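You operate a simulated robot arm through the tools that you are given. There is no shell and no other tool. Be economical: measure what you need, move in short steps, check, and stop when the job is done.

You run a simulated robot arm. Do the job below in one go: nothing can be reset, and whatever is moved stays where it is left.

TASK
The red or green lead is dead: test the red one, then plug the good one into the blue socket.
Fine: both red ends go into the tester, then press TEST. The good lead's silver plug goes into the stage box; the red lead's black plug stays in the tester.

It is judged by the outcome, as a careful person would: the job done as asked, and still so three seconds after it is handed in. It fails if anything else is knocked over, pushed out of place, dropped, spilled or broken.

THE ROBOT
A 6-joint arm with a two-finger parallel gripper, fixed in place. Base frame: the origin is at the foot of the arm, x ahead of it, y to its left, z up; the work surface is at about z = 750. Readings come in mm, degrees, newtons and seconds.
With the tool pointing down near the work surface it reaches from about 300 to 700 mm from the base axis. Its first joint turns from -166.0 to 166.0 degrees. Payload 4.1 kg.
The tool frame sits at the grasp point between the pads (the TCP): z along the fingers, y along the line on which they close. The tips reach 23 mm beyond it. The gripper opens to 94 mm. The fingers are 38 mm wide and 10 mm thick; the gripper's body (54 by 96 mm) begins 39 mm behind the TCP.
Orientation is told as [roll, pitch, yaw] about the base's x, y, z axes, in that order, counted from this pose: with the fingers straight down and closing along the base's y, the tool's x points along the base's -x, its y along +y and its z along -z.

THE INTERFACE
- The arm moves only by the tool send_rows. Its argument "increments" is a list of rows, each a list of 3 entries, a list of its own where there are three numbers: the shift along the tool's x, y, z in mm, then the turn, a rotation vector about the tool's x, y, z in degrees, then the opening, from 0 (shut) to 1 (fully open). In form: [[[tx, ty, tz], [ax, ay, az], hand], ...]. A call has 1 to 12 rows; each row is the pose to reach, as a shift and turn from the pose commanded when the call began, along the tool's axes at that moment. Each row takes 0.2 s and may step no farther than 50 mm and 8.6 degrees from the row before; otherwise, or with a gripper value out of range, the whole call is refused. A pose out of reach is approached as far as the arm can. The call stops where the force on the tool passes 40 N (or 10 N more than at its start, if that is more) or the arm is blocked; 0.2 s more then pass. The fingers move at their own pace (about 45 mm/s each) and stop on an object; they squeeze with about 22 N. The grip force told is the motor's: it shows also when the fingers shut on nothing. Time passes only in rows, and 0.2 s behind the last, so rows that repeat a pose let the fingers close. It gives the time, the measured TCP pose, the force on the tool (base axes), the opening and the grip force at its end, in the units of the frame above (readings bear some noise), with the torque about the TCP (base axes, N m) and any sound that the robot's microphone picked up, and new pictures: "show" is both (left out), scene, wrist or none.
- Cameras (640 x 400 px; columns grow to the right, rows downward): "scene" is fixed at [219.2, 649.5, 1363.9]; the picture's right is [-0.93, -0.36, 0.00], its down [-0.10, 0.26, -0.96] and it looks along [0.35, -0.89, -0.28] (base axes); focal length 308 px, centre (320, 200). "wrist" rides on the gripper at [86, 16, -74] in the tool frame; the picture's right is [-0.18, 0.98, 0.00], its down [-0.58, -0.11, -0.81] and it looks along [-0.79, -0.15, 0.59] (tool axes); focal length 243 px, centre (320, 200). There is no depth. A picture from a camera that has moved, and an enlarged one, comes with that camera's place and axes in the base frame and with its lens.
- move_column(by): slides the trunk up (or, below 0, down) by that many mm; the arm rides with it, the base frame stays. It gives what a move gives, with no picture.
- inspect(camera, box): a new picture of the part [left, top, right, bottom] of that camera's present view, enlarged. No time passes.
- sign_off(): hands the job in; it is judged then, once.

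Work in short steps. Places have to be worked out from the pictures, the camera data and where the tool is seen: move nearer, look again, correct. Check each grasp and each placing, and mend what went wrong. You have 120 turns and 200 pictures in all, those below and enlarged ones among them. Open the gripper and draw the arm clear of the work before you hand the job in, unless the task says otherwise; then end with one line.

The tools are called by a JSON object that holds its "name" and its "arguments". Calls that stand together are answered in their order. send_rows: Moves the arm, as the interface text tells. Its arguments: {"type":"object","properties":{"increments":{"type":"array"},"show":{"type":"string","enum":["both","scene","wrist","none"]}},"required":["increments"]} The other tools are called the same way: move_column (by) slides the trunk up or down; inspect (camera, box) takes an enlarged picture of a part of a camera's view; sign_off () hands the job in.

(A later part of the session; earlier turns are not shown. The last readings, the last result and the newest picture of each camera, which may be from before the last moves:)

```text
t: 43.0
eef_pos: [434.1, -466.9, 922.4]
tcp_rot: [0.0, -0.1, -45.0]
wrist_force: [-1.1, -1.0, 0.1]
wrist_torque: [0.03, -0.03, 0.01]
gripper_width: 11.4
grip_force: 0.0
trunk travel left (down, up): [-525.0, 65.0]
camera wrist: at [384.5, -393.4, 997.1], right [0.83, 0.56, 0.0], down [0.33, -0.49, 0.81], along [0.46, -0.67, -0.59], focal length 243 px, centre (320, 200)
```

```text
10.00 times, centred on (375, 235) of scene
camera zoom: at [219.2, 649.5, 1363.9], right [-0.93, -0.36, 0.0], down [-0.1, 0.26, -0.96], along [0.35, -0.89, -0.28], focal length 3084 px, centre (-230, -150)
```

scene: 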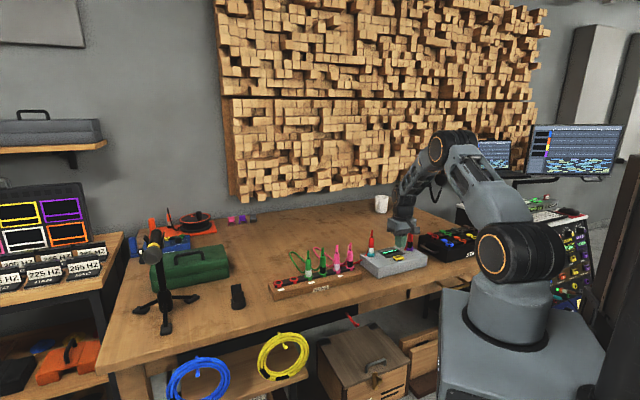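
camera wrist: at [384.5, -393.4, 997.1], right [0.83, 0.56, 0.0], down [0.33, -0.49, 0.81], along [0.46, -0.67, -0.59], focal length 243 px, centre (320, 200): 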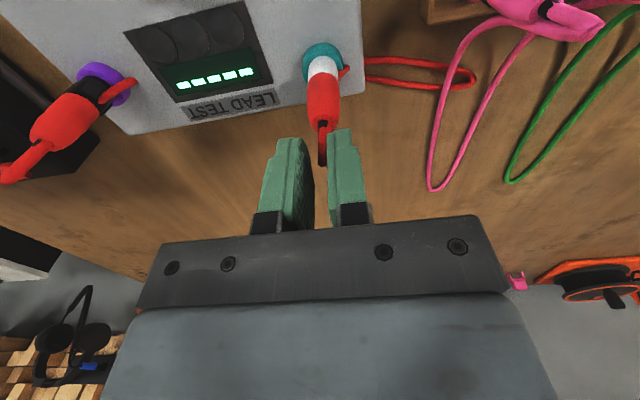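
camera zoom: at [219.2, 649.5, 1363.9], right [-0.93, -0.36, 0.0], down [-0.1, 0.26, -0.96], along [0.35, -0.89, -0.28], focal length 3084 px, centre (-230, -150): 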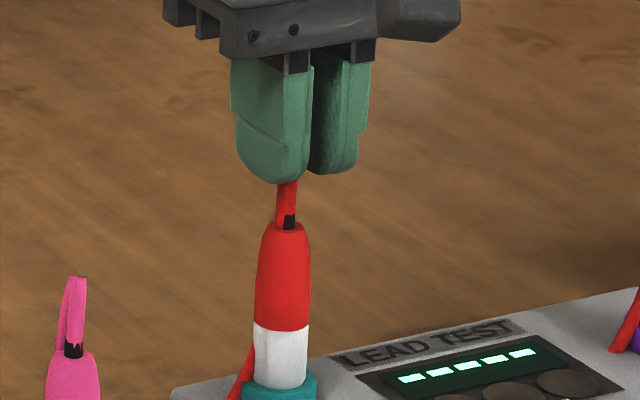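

The stub is between the tips, so I'll push down in small steps.

{"name": "send_rows", "arguments": {"increments": [[[0, 0, 8], [0, 0, 0], 0.12], [[0, 0, 12], [0, 0, 0], 0.12], [[0, 0, 15], [0, 0, 0], 0.12], [[0, 0, 18], [0, 0, 0], 0.12], [[0, 0, 21], [0, 0, 0], 0.12], [[0, 0, 24], [0, 0, 0], 0.12], [[0, 0, 27], [0, 0, 0], 0.12]], "show": "wrist"}}

{"name": "inspect", "arguments": {"camera": "scene", "box": [355, 215, 395, 255]}}

```text
t: 44.6
eef_pos: [434.5, -467.9, 899.4]
tcp_rot: [0.0, -0.4, -44.9]
wrist_force: [-0.4, 1.2, 18.0]
wrist_torque: [0.06, -0.07, -0.01]
gripper_width: 11.9
grip_force: 0.2
trunk travel left (down, up): [-525.0, 65.0]
camera wrist: at [384.3, -392.6, 973.6], right [0.83, 0.56, 0.0], down [0.33, -0.48, 0.81], along [0.46, -0.67, -0.59], focal length 243 px, centre (320, 200)
```

wrist: 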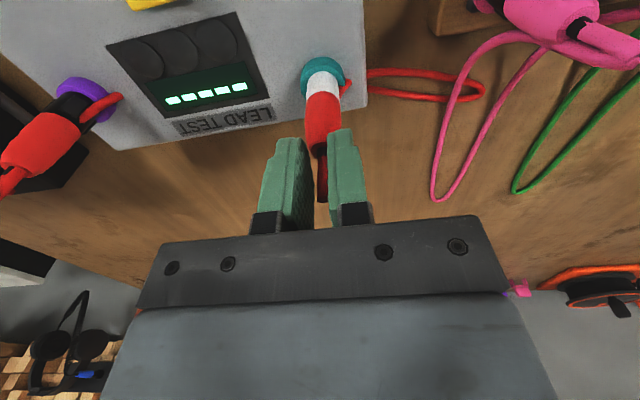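

```text
10.00 times, centred on (375, 235) of scene
camera zoom: at [219.2, 649.5, 1363.9], right [-0.93, -0.36, 0.0], down [-0.1, 0.26, -0.96], along [0.35, -0.89, -0.28], focal length 3084 px, centre (-230, -150)
```

zoom: 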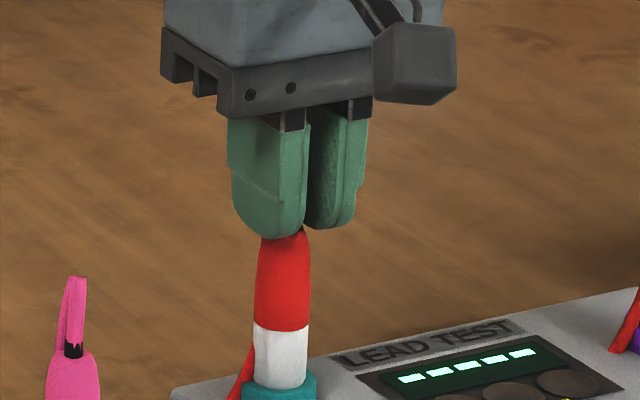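

Shoulder contact at 18 N. I'll press harder, up toward 38 N.

{"name": "send_rows", "arguments": {"increments": [[[0, 0, 2], [0, 0, 0], 0.12], [[0, 0, 4], [0, 0, 0], 0.12], [[0, 0, 6], [0, 0, 0], 0.12], [[0, 0, 8], [0, 0, 0], 0.12]], "show": "none"}}

{"name": "inspect", "arguments": {"camera": "scene", "box": [355, 215, 395, 255]}}

```text
t: 45.2
eef_pos: [435.0, -468.4, 900.2]
tcp_rot: [-0.1, -0.8, -45.0]
wrist_force: [-1.0, 3.6, 17.1]
wrist_torque: [0.15, -0.05, 0.01]
gripper_width: 12.0
grip_force: 0.4
trunk travel left (down, up): [-525.0, 65.0]
stopped in row 3: the force on the tool passed its limit at 41 N (the readings are from after the stop); the commanded pose is now the measured one
```

```text
10.00 times, centred on (375, 235) of scene
camera zoom: at [219.2, 649.5, 1363.9], right [-0.93, -0.36, 0.0], down [-0.1, 0.26, -0.96], along [0.35, -0.89, -0.28], focal length 3084 px, centre (-230, -150)
```

zoom: 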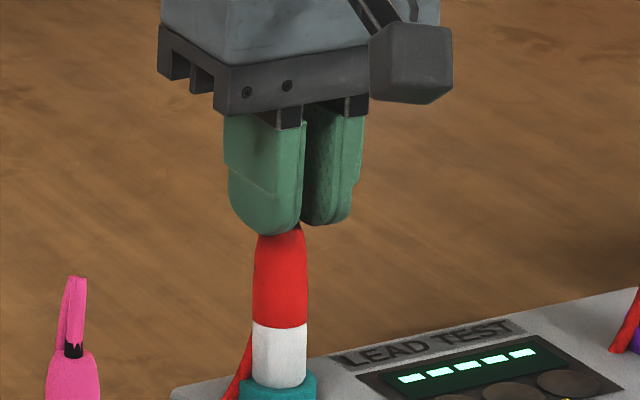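

It took 41 N with no movement, so silver is at its hard stop. I'll back off and check it's still upright, then press TEST again more firmly.

{"name": "send_rows", "arguments": {"increments": [[[0, 0, -6], [0, 0, 0], 0.14], [[0, 0, -10], [0, 0, 0], 0.4], [[0, 0, -20], [0, 0, 0], 0.5], [[0, 0, -55], [0, 0, 0], 0.5]], "show": "wrist"}}

{"name": "inspect", "arguments": {"camera": "wrist", "box": [260, 0, 420, 120]}}

{"name": "inspect", "arguments": {"camera": "scene", "box": [355, 222, 395, 262]}}

```text
t: 46.2
eef_pos: [436.4, -469.6, 951.2]
tcp_rot: [0.1, -0.5, -44.9]
wrist_force: [0.0, 0.0, 0.5]
wrist_torque: [-0.01, 0.02, 0.0]
gripper_width: 47.2
grip_force: 0.1
trunk travel left (down, up): [-525.0, 65.0]
camera wrist: at [385.7, -394.8, 1024.8], right [0.83, 0.56, 0.0], down [0.33, -0.48, 0.81], along [0.46, -0.67, -0.58], focal length 243 px, centre (320, 200)
```

wrist: 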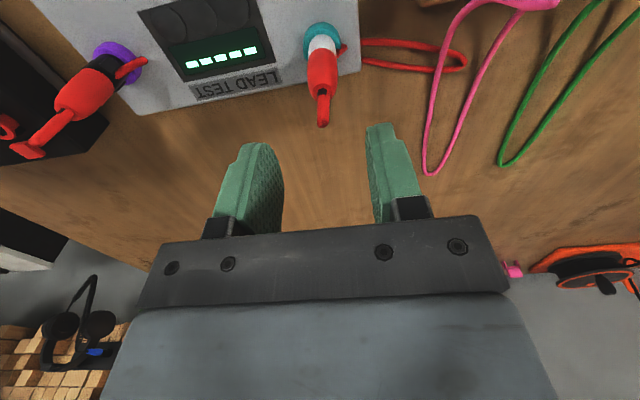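

```text
3.33 times, centred on (340, 60) of wrist
camera zoom: at [385.7, -394.8, 1024.8], right [0.83, 0.56, 0.0], down [0.33, -0.48, 0.81], along [0.46, -0.67, -0.58], focal length 809 px, centre (253, 667)
```

zoom: 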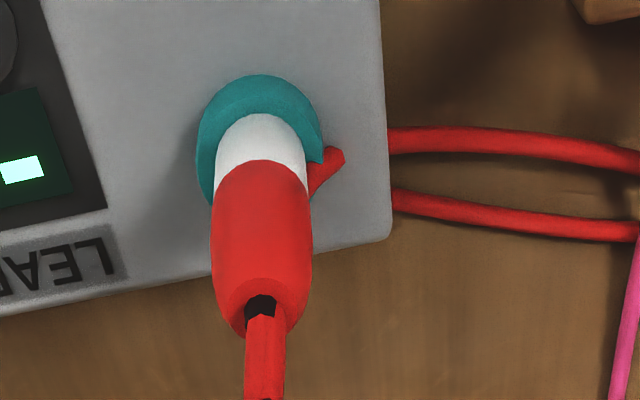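

```text
10.00 times, centred on (375, 242) of scene
camera zoom: at [219.2, 649.5, 1363.9], right [-0.93, -0.36, 0.0], down [-0.1, 0.26, -0.96], along [0.35, -0.89, -0.28], focal length 3084 px, centre (-230, -220)
```

zoom: 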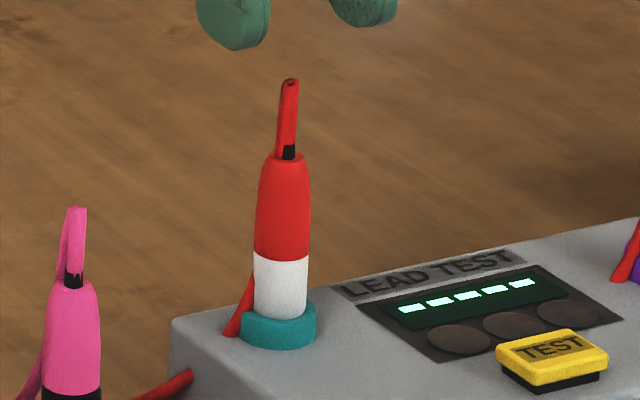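

Silver stands upright and centred. I'll press TEST again, deeper and held, and view the display while holding.

{"name": "send_rows", "arguments": {"increments": [[[27, -25, 0], [0.35, 0.35, 0], 0.2], [[54, -50, 0], [0.35, 0.35, 0], 0], [[80.3, -75.2, 0], [0.35, 0.35, 0], 0], [[80.3, -75.2, 40], [0.35, 0.35, 0], 0], [[80.3, -75.2, 80], [0.35, 0.35, 0], 0], [[80.3, -75.2, 110], [0.35, 0.35, 0], 0], [[80.3, -75.2, 118], [0.35, 0.35, 0], 0]], "show": "none"}}

{"name": "send_rows", "arguments": {"increments": [[[0, 0, 3], [0, 0, 0], 0], [[0, 0, 6], [0, 0, 0], 0], [[0, 0, 8], [0, 0, 0], 0], [[0, 0, 10], [0, 0, 0], 0], [[0, 0, 11], [0, 0, 0], 0], [[0, 0, 11], [0, 0, 0], 0]], "show": "scene"}}

{"name": "inspect", "arguments": {"camera": "scene", "box": [365, 235, 425, 275]}}

```text
t: 47.8
eef_pos: [327.3, -465.3, 834.1]
tcp_rot: [-0.4, -0.1, -45.0]
wrist_force: [0.2, -0.6, 1.1]
wrist_torque: [-0.01, 0.05, 0.02]
gripper_width: 0.0
grip_force: 21.9
trunk travel left (down, up): [-525.0, 65.0]
```

```text
t: 49.2
eef_pos: [327.5, -465.0, 823.4]
tcp_rot: [-0.4, -0.5, -45.0]
wrist_force: [6.9, 0.0, 23.1]
wrist_torque: [0.17, -0.06, -0.02]
gripper_width: 0.0
grip_force: 22.1
trunk travel left (down, up): [-525.0, 65.0]
heard: click
```

scene: 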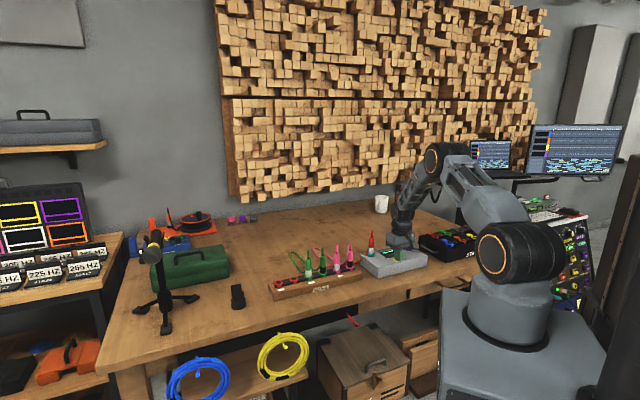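

```text
10.00 times, centred on (395, 255) of scene
camera zoom: at [219.2, 649.5, 1363.9], right [-0.93, -0.36, 0.0], down [-0.1, 0.26, -0.96], along [0.35, -0.89, -0.28], focal length 3084 px, centre (-430, -350)
```

zoom: 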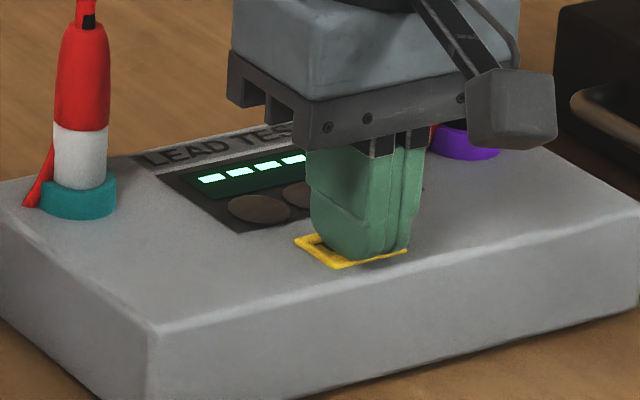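

The display still shows dashes. I'll lift off the button and examine the sleeve-to-ring gap more closely.

{"name": "send_rows", "arguments": {"increments": [[[0, 0, -15], [0, 0, 0], 0], [[0, 0, -60], [0, 0, 0], 0], [[0, 0, -105], [0, 0, 0], 0], [[0, 0, -135], [0, 0, 0], 0]], "show": "none"}}

{"name": "inspect", "arguments": {"camera": "scene", "box": [365, 240, 397, 260]}}

{"name": "inspect", "arguments": {"camera": "scene", "box": [396, 232, 428, 252]}}

{"name": "inspect", "arguments": {"camera": "scene", "box": [292, 262, 324, 282]}}

```text
t: 50.2
eef_pos: [324.9, -464.1, 956.8]
tcp_rot: [-0.5, 0.0, -45.1]
wrist_force: [0.0, -1.1, 0.6]
wrist_torque: [0.05, -0.02, -0.01]
gripper_width: 0.0
grip_force: 22.0
trunk travel left (down, up): [-525.0, 65.0]
```

```text
16.00 times, centred on (381, 250) of scene
camera zoom: at [219.2, 649.5, 1363.9], right [-0.93, -0.36, 0.0], down [-0.1, 0.26, -0.96], along [0.35, -0.89, -0.28], focal length 4934 px, centre (-656, -600)
```

zoom: 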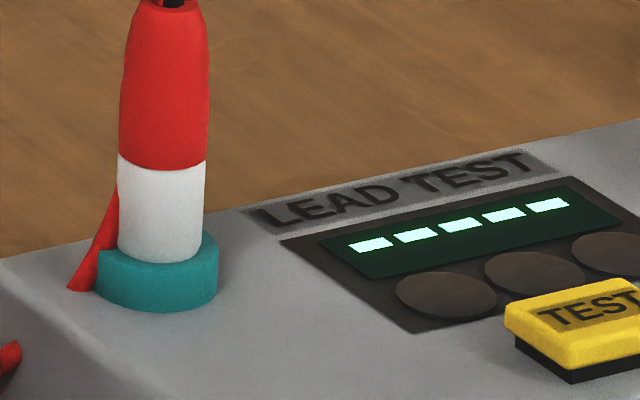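

```text
16.00 times, centred on (412, 242) of scene
camera zoom: at [219.2, 649.5, 1363.9], right [-0.93, -0.36, 0.0], down [-0.1, 0.26, -0.96], along [0.35, -0.89, -0.28], focal length 4934 px, centre (-1152, -472)
```

zoom: 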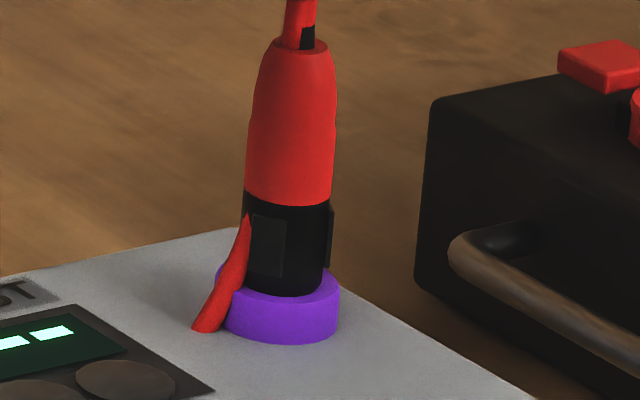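

```text
16.00 times, centred on (308, 272) of scene
camera zoom: at [219.2, 649.5, 1363.9], right [-0.93, -0.36, 0.0], down [-0.1, 0.26, -0.96], along [0.35, -0.89, -0.28], focal length 4934 px, centre (512, -952)
```

zoom: 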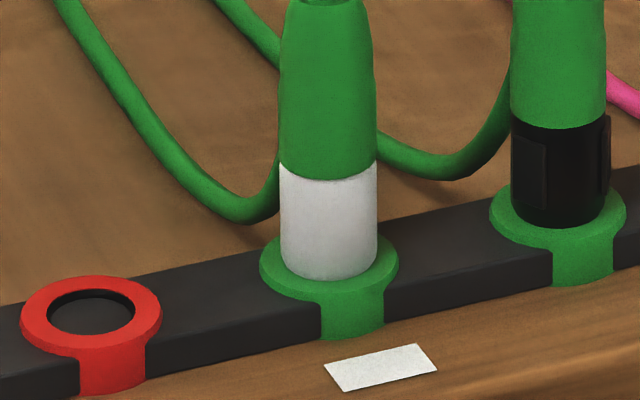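

Both shoulders are flush with their rings. Black has only had about 20 N on it, so I'll push it down firmly by the shoulder as I did silver.

{"name": "send_rows", "arguments": {"increments": [[[-19, -33, -3], [-0.35, 0.35, 0], 0.3], [[-38, -66, -3], [-0.35, 0.35, 0], 0.5], [[-56.6, -99, -3], [-0.35, 0.35, 0], 0.5], [[-56.6, -99, 20], [-0.35, 0.35, 0], 0.5], [[-56.6, -99, 35], [-0.35, 0.35, 0], 0.5], [[-56.6, -99, 35], [-0.35, 0.35, 0], 0.12], [[-56.6, -99, 35], [-0.35, 0.35, 0], 0.12], [[-56.6, -99, 35], [-0.35, 0.35, 0], 0.12]], "show": "wrist"}}

```text
t: 52.0
eef_pos: [295.8, -574.3, 922.1]
tcp_rot: [0.0, 0.2, -45.0]
wrist_force: [0.2, -0.7, -0.2]
wrist_torque: [-0.01, 0.01, 0.0]
gripper_width: 11.5
grip_force: 0.1
trunk travel left (down, up): [-525.0, 65.0]
camera wrist: at [246.5, -500.8, 997.8], right [0.83, 0.56, 0.0], down [0.34, -0.49, 0.8], along [0.45, -0.66, -0.59], focal length 243 px, centre (320, 200)
```

wrist: 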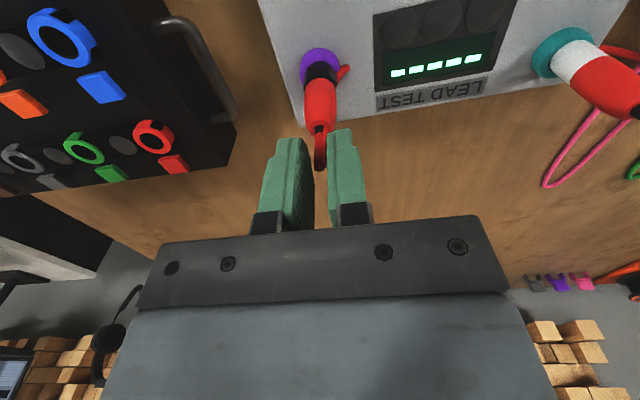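

The stub is between the tips. Pressing down now.

{"name": "send_rows", "arguments": {"increments": [[[0, 0, 8], [0, 0, 0], 0.12], [[0, 0, 13], [0, 0, 0], 0.12], [[0, 0, 18], [0, 0, 0], 0.12], [[0, 0, 21], [0, 0, 0], 0.12], [[0, 0, 24], [0, 0, 0], 0.12], [[0, 0, 27], [0, 0, 0], 0.12], [[0, 0, 30], [0, 0, 0], 0.12], [[0, 0, 33], [0, 0, 0], 0.12], [[0, 0, 36], [0, 0, 0], 0.12]], "show": "none"}}

{"name": "inspect", "arguments": {"camera": "scene", "box": [396, 232, 428, 252]}}

```text
t: 53.8
eef_pos: [296.8, -575.9, 900.3]
tcp_rot: [-0.4, -0.6, -44.8]
wrist_force: [0.1, 5.5, 16.4]
wrist_torque: [0.02, 0.02, -0.03]
gripper_width: 12.2
grip_force: 1.1
trunk travel left (down, up): [-525.0, 65.0]
stopped in row 8: the force on the tool passed its limit at 43 N (the readings are from after the stop); the commanded pose is now the measured one
```

```text
16.00 times, centred on (412, 242) of scene
camera zoom: at [219.2, 649.5, 1363.9], right [-0.93, -0.36, 0.0], down [-0.1, 0.26, -0.96], along [0.35, -0.89, -0.28], focal length 4934 px, centre (-1152, -472)
```

zoom: 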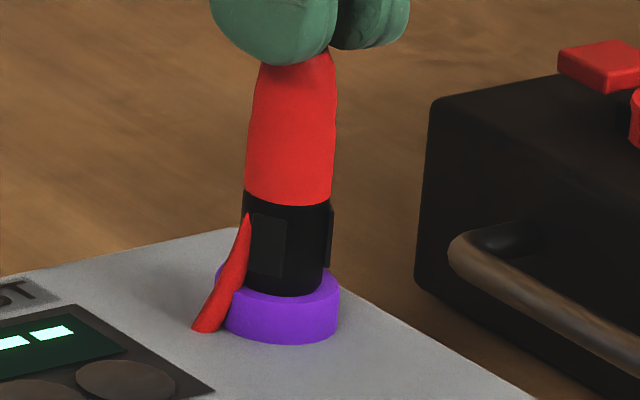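

No movement even at 43 N. I'll back off and look closely at the display and lamps.

{"name": "send_rows", "arguments": {"increments": [[[0, 0, -6], [0, 0, 0], 0.14], [[0, 0, -10], [0.2, 0.6, 0], 0.4], [[0, 0, -20], [0.2, 0.6, 0], 0.5], [[0, 0, -60], [0.2, 0.6, 0], 0.5], [[0, 0, -80], [0.2, 0.6, 0], 0.5]], "show": "wrist"}}

{"name": "inspect", "arguments": {"camera": "wrist", "box": [260, 0, 620, 130]}}

{"name": "inspect", "arguments": {"camera": "scene", "box": [383, 241, 415, 261]}}

{"name": "inspect", "arguments": {"camera": "wrist", "box": [280, 30, 380, 110]}}

```text
t: 55.0
eef_pos: [296.5, -573.5, 978.0]
tcp_rot: [-0.5, 0.2, -45.0]
wrist_force: [0.3, 0.3, 0.2]
wrist_torque: [-0.01, -0.02, -0.01]
gripper_width: 47.0
grip_force: 0.1
trunk travel left (down, up): [-525.0, 65.0]
camera wrist: at [248.4, -499.5, 1051.2], right [0.83, 0.56, -0.01], down [0.34, -0.49, 0.8], along [0.45, -0.67, -0.59], focal length 243 px, centre (320, 200)
```

wrist: 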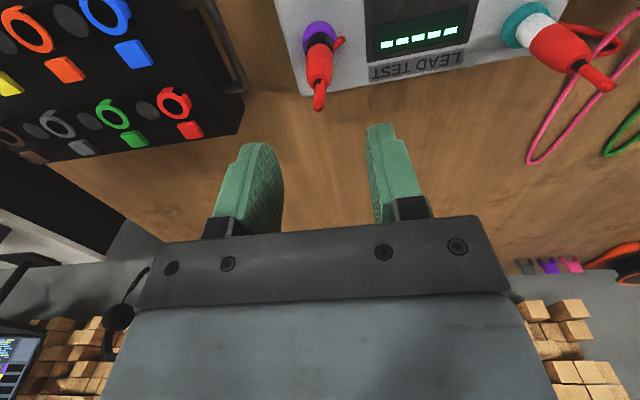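

```text
1.78 times, centred on (440, 65) of wrist
camera zoom: at [248.4, -499.5, 1051.2], right [0.83, 0.56, -0.01], down [0.34, -0.49, 0.8], along [0.45, -0.67, -0.59], focal length 431 px, centre (107, 440)
```

zoom: 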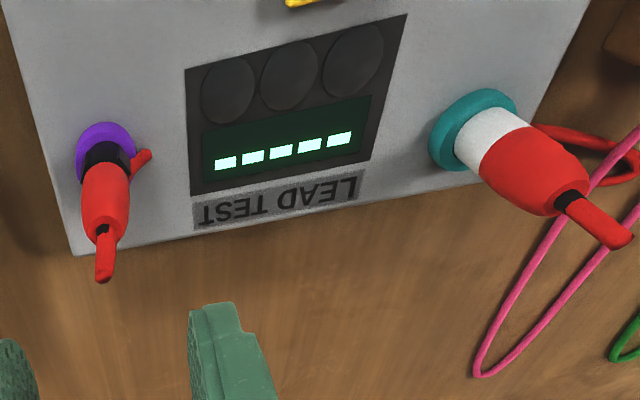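

```text
16.00 times, centred on (399, 251) of scene
camera zoom: at [219.2, 649.5, 1363.9], right [-0.93, -0.36, 0.0], down [-0.1, 0.26, -0.96], along [0.35, -0.89, -0.28], focal length 4934 px, centre (-944, -616)
```

zoom: 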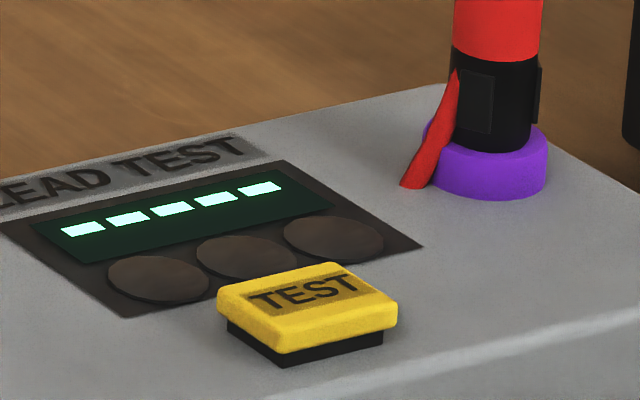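

```text
5.00 times, centred on (330, 70) of wrist
camera zoom: at [248.4, -499.5, 1051.2], right [0.83, 0.56, -0.01], down [0.34, -0.49, 0.8], along [0.45, -0.67, -0.59], focal length 1213 px, centre (270, 850)
```

zoom: 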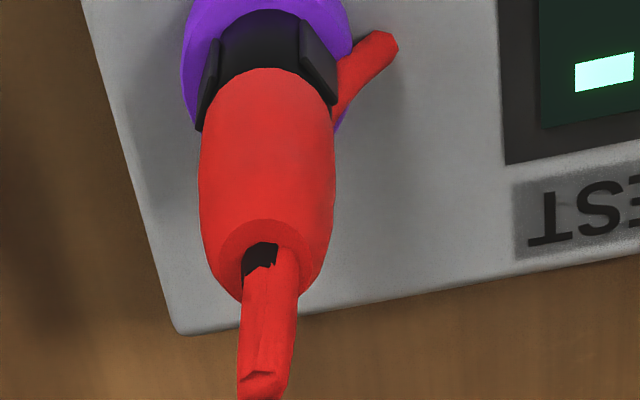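

The display and lamps are unchanged. I'll re-grip the silver plug and feel its lateral play to learn whether its nub is truly in the hole.

{"name": "send_rows", "arguments": {"increments": [[[-6, 43, 0], [-0.5, 0.2, 0], 0.5], [[-12, 86, 0], [-0.5, 0.2, 0], 0.5], [[-17, 130, 0], [-0.5, 0.2, 0], 0.5], [[-22.5, 172.7, 0], [-0.5, 0.2, 0], 0.5], [[-22.5, 172.7, 40], [-0.5, 0.2, 0], 0.5], [[-22.5, 172.7, 80], [-0.5, 0.2, 0], 0.5], [[-22.5, 172.7, 109], [-0.5, 0.2, 0], 0.5], [[-22.5, 172.7, 109], [-0.5, 0.2, 0], 0.5]], "show": "wrist"}}

{"name": "inspect", "arguments": {"camera": "wrist", "box": [260, 60, 380, 160]}}

```text
t: 56.8
eef_pos: [434.3, -472.0, 866.3]
tcp_rot: [0.0, 0.5, -45.0]
wrist_force: [1.7, 0.7, -0.6]
wrist_torque: [0.01, 0.0, -0.02]
gripper_width: 47.0
grip_force: 0.0
trunk travel left (down, up): [-525.0, 65.0]
camera wrist: at [386.6, -398.1, 941.5], right [0.83, 0.56, 0.0], down [0.34, -0.49, 0.8], along [0.45, -0.66, -0.6], focal length 243 px, centre (320, 200)
```

wrist: 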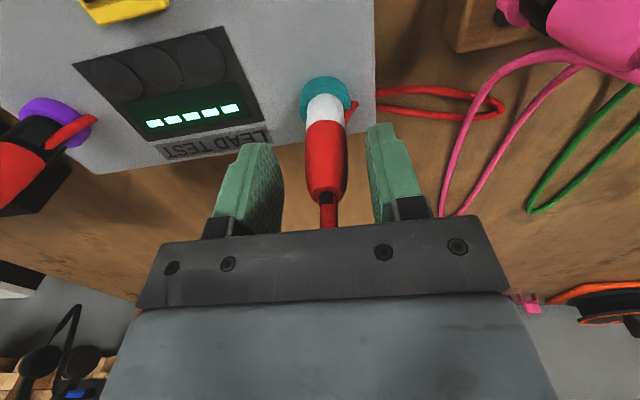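

```text
4.00 times, centred on (320, 110) of wrist
camera zoom: at [386.6, -398.1, 941.5], right [0.83, 0.56, 0.0], down [0.34, -0.49, 0.8], along [0.45, -0.66, -0.6], focal length 970 px, centre (320, 560)
```

zoom: 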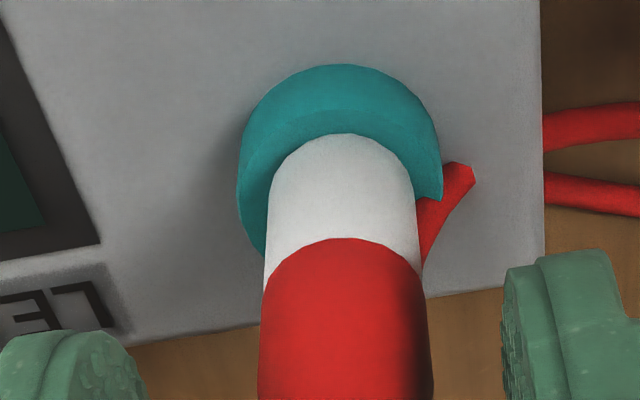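

The plug is 3 mm off along tool y. I'll centre on it, then grip and read the forces.

{"name": "send_rows", "arguments": {"increments": [[[0, 3, 0], [0, 0, 0], 0.5], [[0, 3, 0], [0, 0, 0], 0.25], [[0, 3, 0], [0, 0, 0], 0.05], [[0, 3, 0], [0, 0, 0], 0.05], [[0, 3, 0], [0, 0, 0], 0.05]], "show": "none"}}

{"name": "send_rows", "arguments": {"increments": [[[-1, 0, 0], [0, 0, 0], 0.05], [[-2, 0, 0], [0, 0, 0], 0.05]], "show": "none"}}

{"name": "send_rows", "arguments": {"increments": [[[2, 0, 0], [0, 0, 0], 0.05], [[4, 0, 0], [0, 0, 0], 0.05]], "show": "none"}}

{"name": "send_rows", "arguments": {"increments": [[[-2, 0, 0], [0, 0, 0], 0.05], [[-2, 1.5, 0], [0, 0, 0], 0.05]], "show": "none"}}

{"name": "send_rows", "arguments": {"increments": [[[0, -1.5, 0], [0, 0, 0], 0.05], [[0, -3, 0], [0, 0, 0], 0.05]], "show": "none"}}

```text
t: 58.0
eef_pos: [438.0, -469.4, 866.8]
tcp_rot: [0.1, 0.5, -45.1]
wrist_force: [0.4, -0.4, 0.0]
wrist_torque: [0.0, 0.03, 0.01]
gripper_width: 20.7
grip_force: 21.8
trunk travel left (down, up): [-525.0, 65.0]
```

```text
t: 58.6
eef_pos: [438.5, -470.2, 866.8]
tcp_rot: [0.0, 0.4, -45.1]
wrist_force: [0.5, -0.8, -0.7]
wrist_torque: [0.01, 0.01, -0.01]
gripper_width: 20.3
grip_force: 21.9
trunk travel left (down, up): [-525.0, 65.0]
```

```text
t: 59.2
eef_pos: [434.9, -468.0, 865.2]
tcp_rot: [0.1, 0.3, -45.0]
wrist_force: [3.5, -3.1, 2.3]
wrist_torque: [-0.19, -0.25, 0.04]
gripper_width: 20.7
grip_force: 22.1
trunk travel left (down, up): [-525.0, 65.0]
```

```text
t: 59.8
eef_pos: [437.3, -466.2, 866.0]
tcp_rot: [0.1, 0.5, -45.0]
wrist_force: [-0.3, -0.9, 1.5]
wrist_torque: [-0.01, 0.07, 0.01]
gripper_width: 20.5
grip_force: 22.0
trunk travel left (down, up): [-525.0, 65.0]
```

```text
t: 60.4
eef_pos: [436.4, -468.8, 866.9]
tcp_rot: [0.1, 0.4, -45.0]
wrist_force: [0.7, 0.4, 1.5]
wrist_torque: [0.06, -0.04, -0.02]
gripper_width: 20.6
grip_force: 22.5
trunk travel left (down, up): [-525.0, 65.0]
```

There's free play toward tool -x but a wall toward +x, so silver is off-centre to the front. I'll shift it back about 1.5 mm and press to see if it drops deeper.

{"name": "send_rows", "arguments": {"increments": [[[-0.5, 1.2, 0], [0, 0, 0], 0.05], [[-1.2, 1.5, 0], [0, 0, 0], 0.05], [[-1.2, 1.5, 2], [0, 0, 0], 0.05], [[-1.2, 1.5, 4], [0, 0, 0], 0.05], [[-1.2, 1.5, 5], [0, 0, 0], 0.05]], "show": "none"}}

{"name": "inspect", "arguments": {"camera": "wrist", "box": [260, 60, 380, 160]}}

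{"name": "inspect", "arguments": {"camera": "scene", "box": [365, 240, 397, 260]}}

```text
t: 61.6
eef_pos: [437.9, -468.8, 864.0]
tcp_rot: [0.0, 0.1, -45.0]
wrist_force: [-0.2, 1.6, 18.8]
wrist_torque: [0.03, -0.03, -0.01]
gripper_width: 20.9
grip_force: 21.9
trunk travel left (down, up): [-525.0, 65.0]
```

```text
4.00 times, centred on (320, 110) of wrist
camera zoom: at [387.7, -395.1, 938.9], right [0.83, 0.56, 0.0], down [0.34, -0.49, 0.81], along [0.45, -0.66, -0.59], focal length 970 px, centre (320, 560)
```

zoom: 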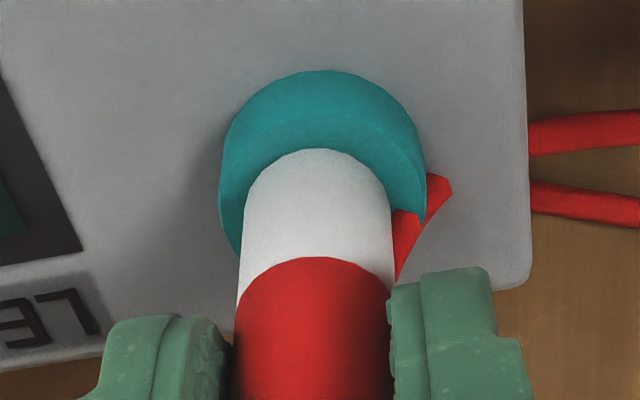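

```text
16.00 times, centred on (381, 250) of scene
camera zoom: at [219.2, 649.5, 1363.9], right [-0.93, -0.36, 0.0], down [-0.1, 0.26, -0.96], along [0.35, -0.89, -0.28], focal length 4934 px, centre (-656, -600)
```

zoom: 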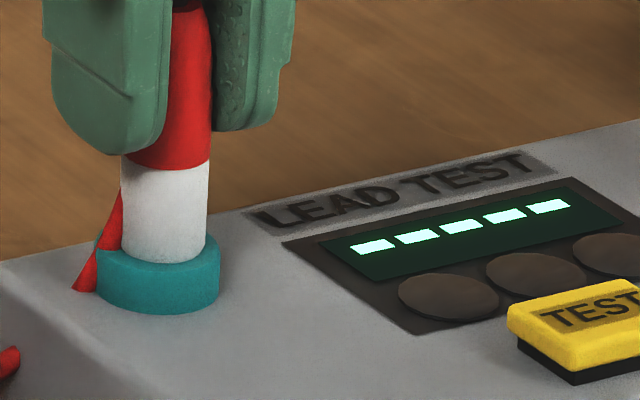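

Silver now sits about 1 mm left and slightly back. I'll centre it, press lightly, and release without lifting.

{"name": "send_rows", "arguments": {"increments": [[[0, 0, -4], [0, 0, 0], 0.05], [[0.4, 1.0, -4], [0, 0, 0], 0.05], [[0.4, 1.0, -1], [0, 0, 0], 0.05], [[0.4, 1.0, 1], [0, 0, 0], 0.05], [[0.4, 1.0, 1], [0, 0, 0], 0.3], [[0.4, 1.0, 1], [0, 0, 0], 0.5], [[0.4, 1.0, 1], [0, 0, 0], 0.5]], "show": "none"}}

{"name": "inspect", "arguments": {"camera": "wrist", "box": [260, 60, 380, 160]}}

```text
t: 63.2
eef_pos: [436.7, -468.5, 861.1]
tcp_rot: [-0.1, 0.5, -45.0]
wrist_force: [0.0, -0.4, -0.3]
wrist_torque: [-0.02, -0.02, -0.03]
gripper_width: 46.9
grip_force: 0.1
trunk travel left (down, up): [-525.0, 65.0]
```

```text
4.00 times, centred on (320, 110) of wrist
camera zoom: at [387.9, -394.5, 935.3], right [0.83, 0.56, 0.0], down [0.34, -0.49, 0.8], along [0.45, -0.66, -0.6], focal length 970 px, centre (320, 560)
```

zoom: 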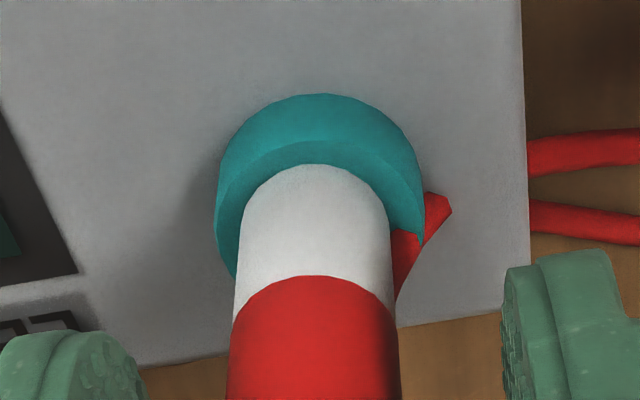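

Silver is seated about as centred as I can judge. I'll press TEST again and check the display.

{"name": "send_rows", "arguments": {"increments": [[[0, 0, -40], [0, 0, 0], 0.5], [[0, 0, -80], [0, 0, 0], 0.5], [[0, 0, -95], [0, 0, 0], 0.5], [[27, -26, -95], [0, 0, 0], 0.2], [[54, -52, -95], [0, 0, 0], 0], [[80, -77, -95], [0, 0, 0], 0], [[80, -77, -50], [0, 0, 0], 0], [[80, -77, -5], [0, 0, 0], 0], [[80, -77, 25], [0, 0, 0], 0], [[80, -77, 32], [0, 0, 0], 0], [[80, -77, 36], [0, 0, 0], 0], [[80, -77, 38], [0, 0, 0], 0]], "show": "none"}}

{"name": "send_rows", "arguments": {"increments": [[[0, 0, 0], [0, 0, 0], 0], [[0, 0, 0], [0, 0, 0], 0], [[0, 0, -40], [0, 0, 0], 0], [[0, 0, -80], [0, 0, 0], 0], [[0, 0, -125], [0, 0, 0], 0]], "show": "wrist"}}

```text
t: 65.8
eef_pos: [325.9, -466.5, 825.2]
tcp_rot: [-0.1, 0.0, -45.0]
wrist_force: [6.0, -2.4, 23.4]
wrist_torque: [-0.11, -0.22, 0.01]
gripper_width: 0.0
grip_force: 22.3
trunk travel left (down, up): [-525.0, 65.0]
heard: click
```

```text
t: 67.0
eef_pos: [325.7, -468.2, 948.1]
tcp_rot: [0.0, 0.5, -44.9]
wrist_force: [-0.7, 0.0, 0.3]
wrist_torque: [-0.02, 0.0, 0.03]
gripper_width: 0.0
grip_force: 22.3
trunk travel left (down, up): [-525.0, 65.0]
camera wrist: at [276.7, -394.8, 1023.2], right [0.83, 0.56, 0.0], down [0.34, -0.49, 0.8], along [0.45, -0.66, -0.6], focal length 243 px, centre (320, 200)
```

wrist: 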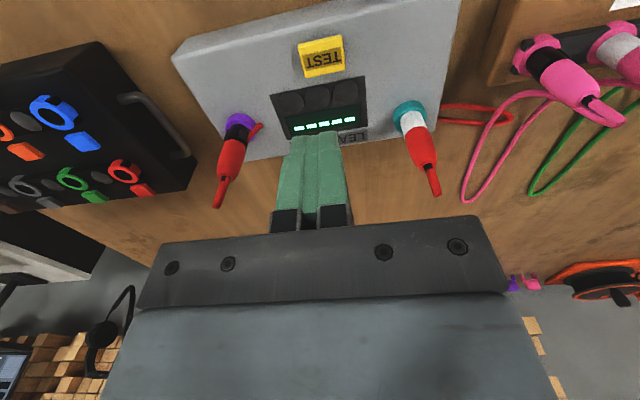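

Still no result. Next I'll grip silver again, unload it vertically, and probe for the hole's walls in all four directions to find the true centre.

{"name": "send_rows", "arguments": {"increments": [[[-26, 26, -5], [-0.35, -0.35, 0], 0.3], [[-52, 52, -5], [-0.35, -0.35, 0], 0.5], [[-78.7, 78.3, -5], [-0.35, -0.35, 0], 0.5], [[-78.7, 78.3, 40], [-0.35, -0.35, 0], 0.5], [[-78.7, 78.3, 82], [-0.35, -0.35, 0], 0.5], [[-78.7, 78.3, 82], [-0.35, -0.35, 0], 0.25], [[-78.7, 78.3, 82], [-0.35, -0.35, 0], 0.05], [[-78.7, 78.3, 82], [-0.35, -0.35, 0], 0.05], [[-78.7, 78.3, 80], [-0.35, -0.35, 0], 0.05]], "show": "wrist"}}

{"name": "send_rows", "arguments": {"increments": [[[-1, 0, 0], [0, 0, 0], 0.05], [[-1.5, 0, 0], [0, 0, 0], 0.05], [[-1.5, 0, 0], [0, 0, 0], 0.05]], "show": "none"}}

{"name": "send_rows", "arguments": {"increments": [[[-1, 0, 0], [0, 0, 0], 0.05], [[-1.5, 0, 0], [0, 0, 0], 0.05], [[-1.5, 0, 0], [0, 0, 0], 0.05]], "show": "none"}}

{"name": "send_rows", "arguments": {"increments": [[[2, 0, 0], [0, 0, 0], 0.05], [[4, 0, 0], [0, 0, 0], 0.05], [[4, 0, 0], [0, 0, 0], 0.05]], "show": "none"}}

{"name": "send_rows", "arguments": {"increments": [[[0.5, 0, 0], [0, 0, 0], 0.05], [[1, 0, 0], [0, 0, 0], 0.05], [[1, 0, 0], [0, 0, 0], 0.05]], "show": "none"}}

```text
t: 69.0
eef_pos: [437.9, -466.5, 865.5]
tcp_rot: [0.4, 0.0, -44.9]
wrist_force: [0.5, -1.5, 0.3]
wrist_torque: [-0.06, -0.09, -0.01]
gripper_width: 20.7
grip_force: 21.6
trunk travel left (down, up): [-525.0, 65.0]
camera wrist: at [388.6, -393.6, 940.9], right [0.83, 0.56, 0.01], down [0.33, -0.49, 0.8], along [0.46, -0.66, -0.59], focal length 243 px, centre (320, 200)
```

wrist: 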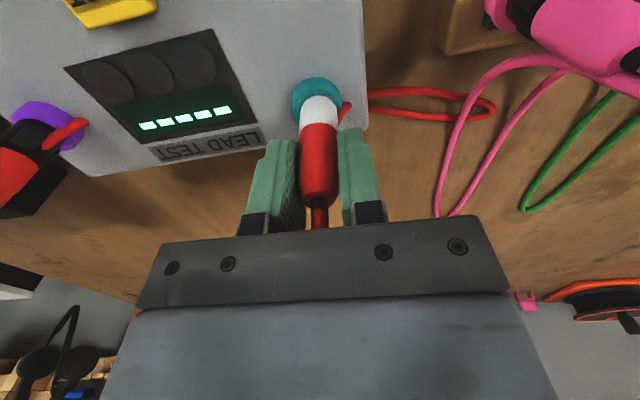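

```text
t: 69.8
eef_pos: [438.6, -467.2, 866.4]
tcp_rot: [0.4, 0.1, -45.1]
wrist_force: [-0.9, -0.2, 0.3]
wrist_torque: [-0.05, 0.02, -0.01]
gripper_width: 20.6
grip_force: 22.1
trunk travel left (down, up): [-525.0, 65.0]
```

```text
t: 70.6
eef_pos: [439.9, -469.4, 867.7]
tcp_rot: [0.4, 0.1, -45.0]
wrist_force: [-0.3, -0.5, -1.2]
wrist_torque: [0.01, -0.02, 0.0]
gripper_width: 20.9
grip_force: 21.8
trunk travel left (down, up): [-525.0, 65.0]
```

```text
t: 71.4
eef_pos: [436.6, -465.4, 866.4]
tcp_rot: [0.5, 0.0, -45.1]
wrist_force: [4.7, -3.6, 1.5]
wrist_torque: [-0.17, -0.23, 0.02]
gripper_width: 20.4
grip_force: 21.4
trunk travel left (down, up): [-525.0, 65.0]
```

```text
t: 72.2
eef_pos: [435.2, -465.2, 867.8]
tcp_rot: [0.4, 0.1, -45.1]
wrist_force: [1.7, -1.2, -0.5]
wrist_torque: [-0.14, -0.13, -0.02]
gripper_width: 20.7
grip_force: 21.7
trunk travel left (down, up): [-525.0, 65.0]
```

The front wall is near +0.5, and it's still free at -3 mm. I'll explore further back and sideways.

{"name": "send_rows", "arguments": {"increments": [[[-3, 0, 0], [0, 0, 0], 0.05], [[-6, 0, 0], [0, 0, 0], 0.05], [[-6, 0, 0], [0, 0, 0], 0.05]], "show": "none"}}

{"name": "send_rows", "arguments": {"increments": [[[-1, 0, 0], [0, 0, 0], 0.05], [[-1, 0, 0], [0, 0, 0], 0.05]], "show": "none"}}

{"name": "inspect", "arguments": {"camera": "wrist", "box": [260, 60, 380, 160]}}

{"name": "inspect", "arguments": {"camera": "scene", "box": [365, 240, 397, 260]}}

```text
t: 73.0
eef_pos: [439.1, -469.7, 866.3]
tcp_rot: [0.5, 0.1, -44.9]
wrist_force: [-2.5, 1.6, -0.9]
wrist_torque: [0.08, 0.11, 0.0]
gripper_width: 21.1
grip_force: 21.7
trunk travel left (down, up): [-525.0, 65.0]
```

```text
t: 73.6
eef_pos: [440.9, -469.2, 867.4]
tcp_rot: [0.5, 0.1, -45.0]
wrist_force: [-2.1, 2.7, 0.6]
wrist_torque: [0.05, 0.18, 0.01]
gripper_width: 20.8
grip_force: 22.5
trunk travel left (down, up): [-525.0, 65.0]
```

```text
4.00 times, centred on (320, 110) of wrist
camera zoom: at [390.6, -396.4, 942.1], right [0.83, 0.56, 0.01], down [0.33, -0.49, 0.8], along [0.46, -0.66, -0.59], focal length 970 px, centre (320, 560)
```

zoom: 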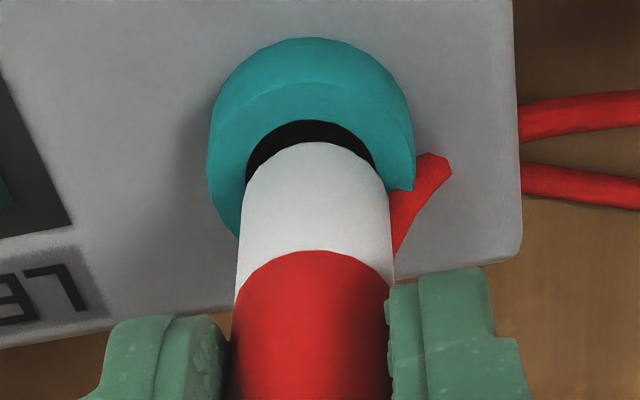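

```text
16.00 times, centred on (381, 250) of scene
camera zoom: at [219.2, 649.5, 1363.9], right [-0.93, -0.36, 0.0], down [-0.1, 0.26, -0.96], along [0.35, -0.89, -0.28], focal length 4934 px, centre (-656, -600)
```

zoom: 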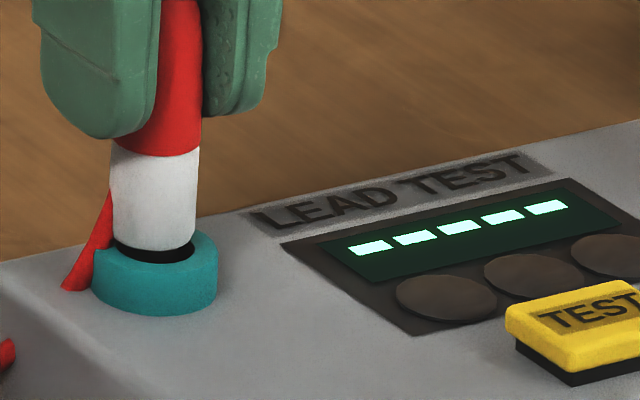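

Now both walls are known: front at about +0.5 and rear at about -4. I'll centre the nub (+3.0, -0.7 from here) and press down.

{"name": "send_rows", "arguments": {"increments": [[[1.5, -0.4, 0], [0, 0, 0], 0.05], [[3, -0.7, 0], [0, 0, 0], 0.05], [[3, -0.7, 2], [0, 0, 0], 0.05], [[3, -0.7, 4], [0, 0, 0], 0.05], [[3, -0.7, 6], [0, 0, 0], 0.05], [[3, -0.7, 7], [0, 0, 0], 0.05]], "show": "none"}}

{"name": "inspect", "arguments": {"camera": "wrist", "box": [260, 60, 380, 160]}}

{"name": "inspect", "arguments": {"camera": "scene", "box": [365, 240, 397, 260]}}

```text
t: 75.0
eef_pos: [437.9, -469.5, 863.0]
tcp_rot: [0.3, -0.1, -45.0]
wrist_force: [0.1, -1.9, 17.3]
wrist_torque: [-0.01, 0.05, 0.01]
gripper_width: 20.9
grip_force: 21.7
trunk travel left (down, up): [-525.0, 65.0]
```

```text
4.00 times, centred on (320, 110) of wrist
camera zoom: at [387.7, -394.3, 937.0], right [0.83, 0.56, 0.01], down [0.33, -0.49, 0.81], along [0.46, -0.66, -0.59], focal length 970 px, centre (320, 560)
```

zoom: 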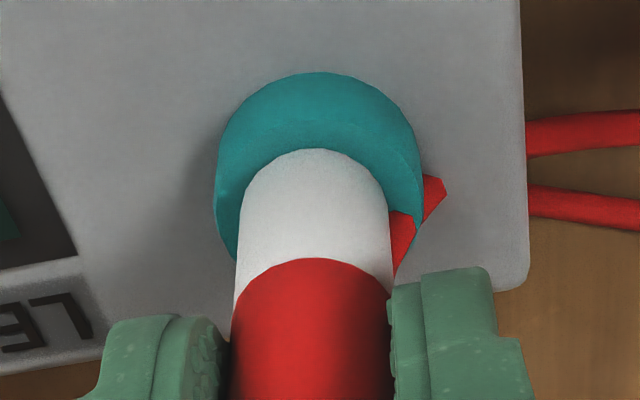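

```text
16.00 times, centred on (381, 250) of scene
camera zoom: at [219.2, 649.5, 1363.9], right [-0.93, -0.36, 0.0], down [-0.1, 0.26, -0.96], along [0.35, -0.89, -0.28], focal length 4934 px, centre (-656, -600)
```

zoom: 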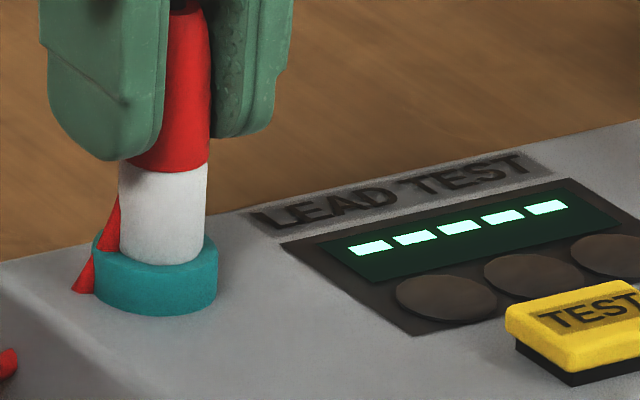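

The wrist view says the sleeve is 0.8 mm left of the ring. I'll do a small search under light down-pressure to see if it drops further in anywhere.

{"name": "send_rows", "arguments": {"increments": [[[0, 0, -4], [0, 0, 0], 0.05], [[0, 0.8, -4], [0, 0, 0], 0.05], [[0, 0.8, -1.5], [0, 0, 0], 0.05], [[0, 0.8, -1.5], [0, 0, 0], 0.05]], "show": "none"}}

{"name": "send_rows", "arguments": {"increments": [[[0.7, 0, 0], [0, 0, 0], 0.05], [[0.7, 0, 0], [0, 0, 0], 0.05]], "show": "none"}}

{"name": "send_rows", "arguments": {"increments": [[[0, 0.8, 0], [0, 0, 0], 0.05], [[-0.7, 0.8, 0], [0, 0, 0], 0.05], [[-1.4, 0.8, 0], [0, 0, 0], 0.05]], "show": "none"}}

{"name": "send_rows", "arguments": {"increments": [[[0, -0.8, 0], [0, 0, 0], 0.05], [[0, -1.6, 0], [0, 0, 0], 0.05], [[0.7, -0.8, 0], [0, 0, 0], 0.05]], "show": "none"}}

{"name": "inspect", "arguments": {"camera": "scene", "box": [365, 240, 397, 260]}}

```text
t: 76.0
eef_pos: [438.0, -467.7, 862.0]
tcp_rot: [0.4, 0.1, -45.0]
wrist_force: [-2.6, 1.7, 7.3]
wrist_torque: [0.0, 0.14, -0.01]
gripper_width: 20.5
grip_force: 21.9
trunk travel left (down, up): [-525.0, 65.0]
```

```text
t: 76.6
eef_pos: [439.4, -466.6, 862.4]
tcp_rot: [0.4, 0.0, -45.0]
wrist_force: [-1.8, -1.5, 8.2]
wrist_torque: [-0.12, 0.1, -0.04]
gripper_width: 20.4
grip_force: 21.4
trunk travel left (down, up): [-525.0, 65.0]
```

```text
t: 77.4
eef_pos: [439.3, -466.2, 861.8]
tcp_rot: [0.4, 0.1, -45.0]
wrist_force: [-3.4, 0.3, 8.4]
wrist_torque: [-0.02, 0.11, -0.02]
gripper_width: 20.5
grip_force: 22.1
trunk travel left (down, up): [-525.0, 65.0]
```

```text
t: 78.2
eef_pos: [437.5, -466.9, 861.6]
tcp_rot: [0.3, 0.0, -44.9]
wrist_force: [1.9, 0.7, 7.7]
wrist_torque: [0.0, -0.05, 0.03]
gripper_width: 20.7
grip_force: 22.0
trunk travel left (down, up): [-525.0, 65.0]
```

```text
16.00 times, centred on (381, 250) of scene
camera zoom: at [219.2, 649.5, 1363.9], right [-0.93, -0.36, 0.0], down [-0.1, 0.26, -0.96], along [0.35, -0.89, -0.28], focal length 4934 px, centre (-656, -600)
```

zoom: 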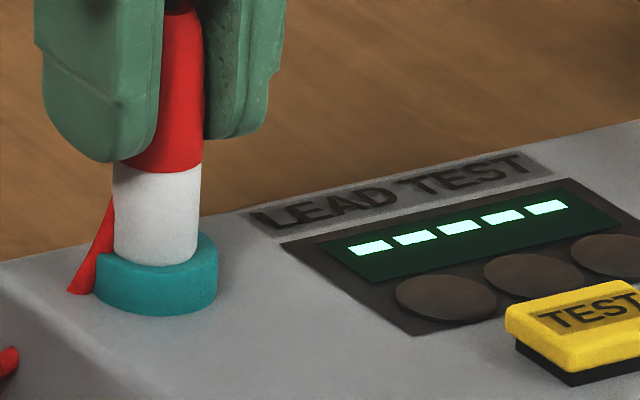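

No deeper drop anywhere, so the shoulder on the ring is the seat. The plug is now well centred, so I'll release it here and do the same centring check on black.

{"name": "send_rows", "arguments": {"increments": [[[0, 0, 0], [0, 0, 0], 0.3], [[0, 0, 0], [0, 0, 0], 0.5], [[0, 0, 0], [0, 0, 0], 0.5], [[0, 0, -45], [0, 0, 0], 0.5], [[0, 0, -92], [0, 0, 0], 0.5]], "show": "none"}}

{"name": "inspect", "arguments": {"camera": "scene", "box": [365, 240, 397, 260]}}

{"name": "inspect", "arguments": {"camera": "scene", "box": [396, 232, 428, 252]}}

```text
t: 79.4
eef_pos: [436.5, -468.1, 954.4]
tcp_rot: [0.3, 0.1, -45.0]
wrist_force: [0.6, 0.0, 0.6]
wrist_torque: [0.03, -0.03, -0.03]
gripper_width: 46.9
grip_force: 0.0
trunk travel left (down, up): [-525.0, 65.0]
```

```text
16.00 times, centred on (381, 250) of scene
camera zoom: at [219.2, 649.5, 1363.9], right [-0.93, -0.36, 0.0], down [-0.1, 0.26, -0.96], along [0.35, -0.89, -0.28], focal length 4934 px, centre (-656, -600)
```

zoom: 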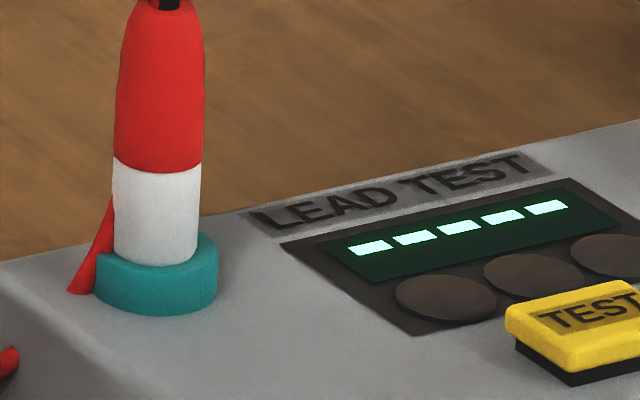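

```text
16.00 times, centred on (412, 242) of scene
camera zoom: at [219.2, 649.5, 1363.9], right [-0.93, -0.36, 0.0], down [-0.1, 0.26, -0.96], along [0.35, -0.89, -0.28], focal length 4934 px, centre (-1152, -472)
```

zoom: 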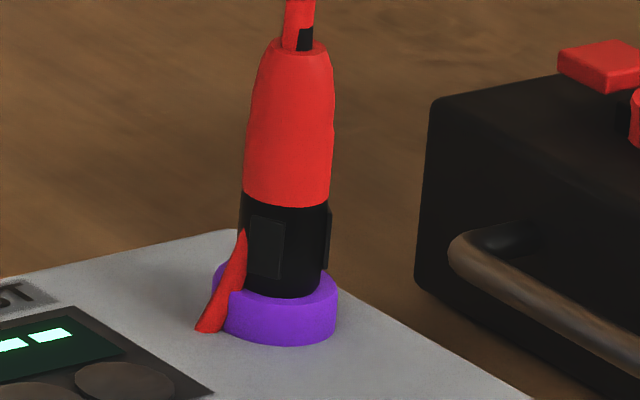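

Silver is now centred and upright. Black looks about 1.5 mm off, so I'll go and view it closely.

{"name": "send_rows", "arguments": {"increments": [[[6, -44, 0], [0, 0, 0], 0.5], [[12, -88, 0], [0, 0, 0], 0.5], [[18, -131, 0], [0, 0, 0], 0.5], [[24.8, -174.7, 0], [0, 0, 0], 0.5], [[24.8, -174.7, 45], [0, 0, 0], 0.5], [[24.8, -174.7, 87], [0, 0, 0], 0.5], [[24.8, -174.7, 87], [0, 0, 0], 0.5]], "show": "none"}}

{"name": "inspect", "arguments": {"camera": "wrist", "box": [260, 60, 380, 160]}}

```text
t: 81.0
eef_pos: [296.8, -572.7, 865.2]
tcp_rot: [0.4, 0.0, -45.0]
wrist_force: [0.1, 0.7, -0.2]
wrist_torque: [0.02, 0.0, 0.0]
gripper_width: 47.0
grip_force: 0.1
trunk travel left (down, up): [-525.0, 65.0]
```

```text
4.00 times, centred on (320, 110) of wrist
camera zoom: at [247.2, -499.2, 939.6], right [0.83, 0.56, 0.01], down [0.33, -0.49, 0.8], along [0.46, -0.66, -0.59], focal length 970 px, centre (320, 560)
```

zoom: 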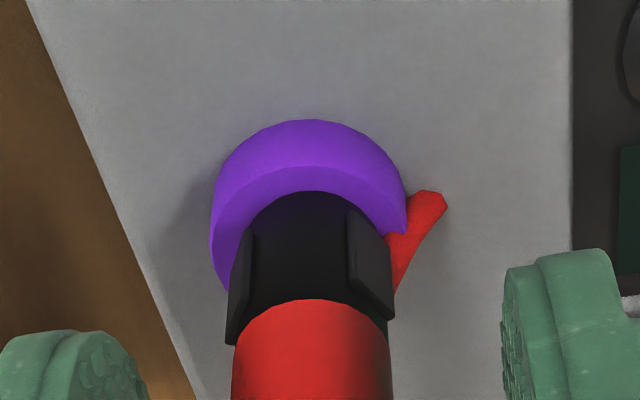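

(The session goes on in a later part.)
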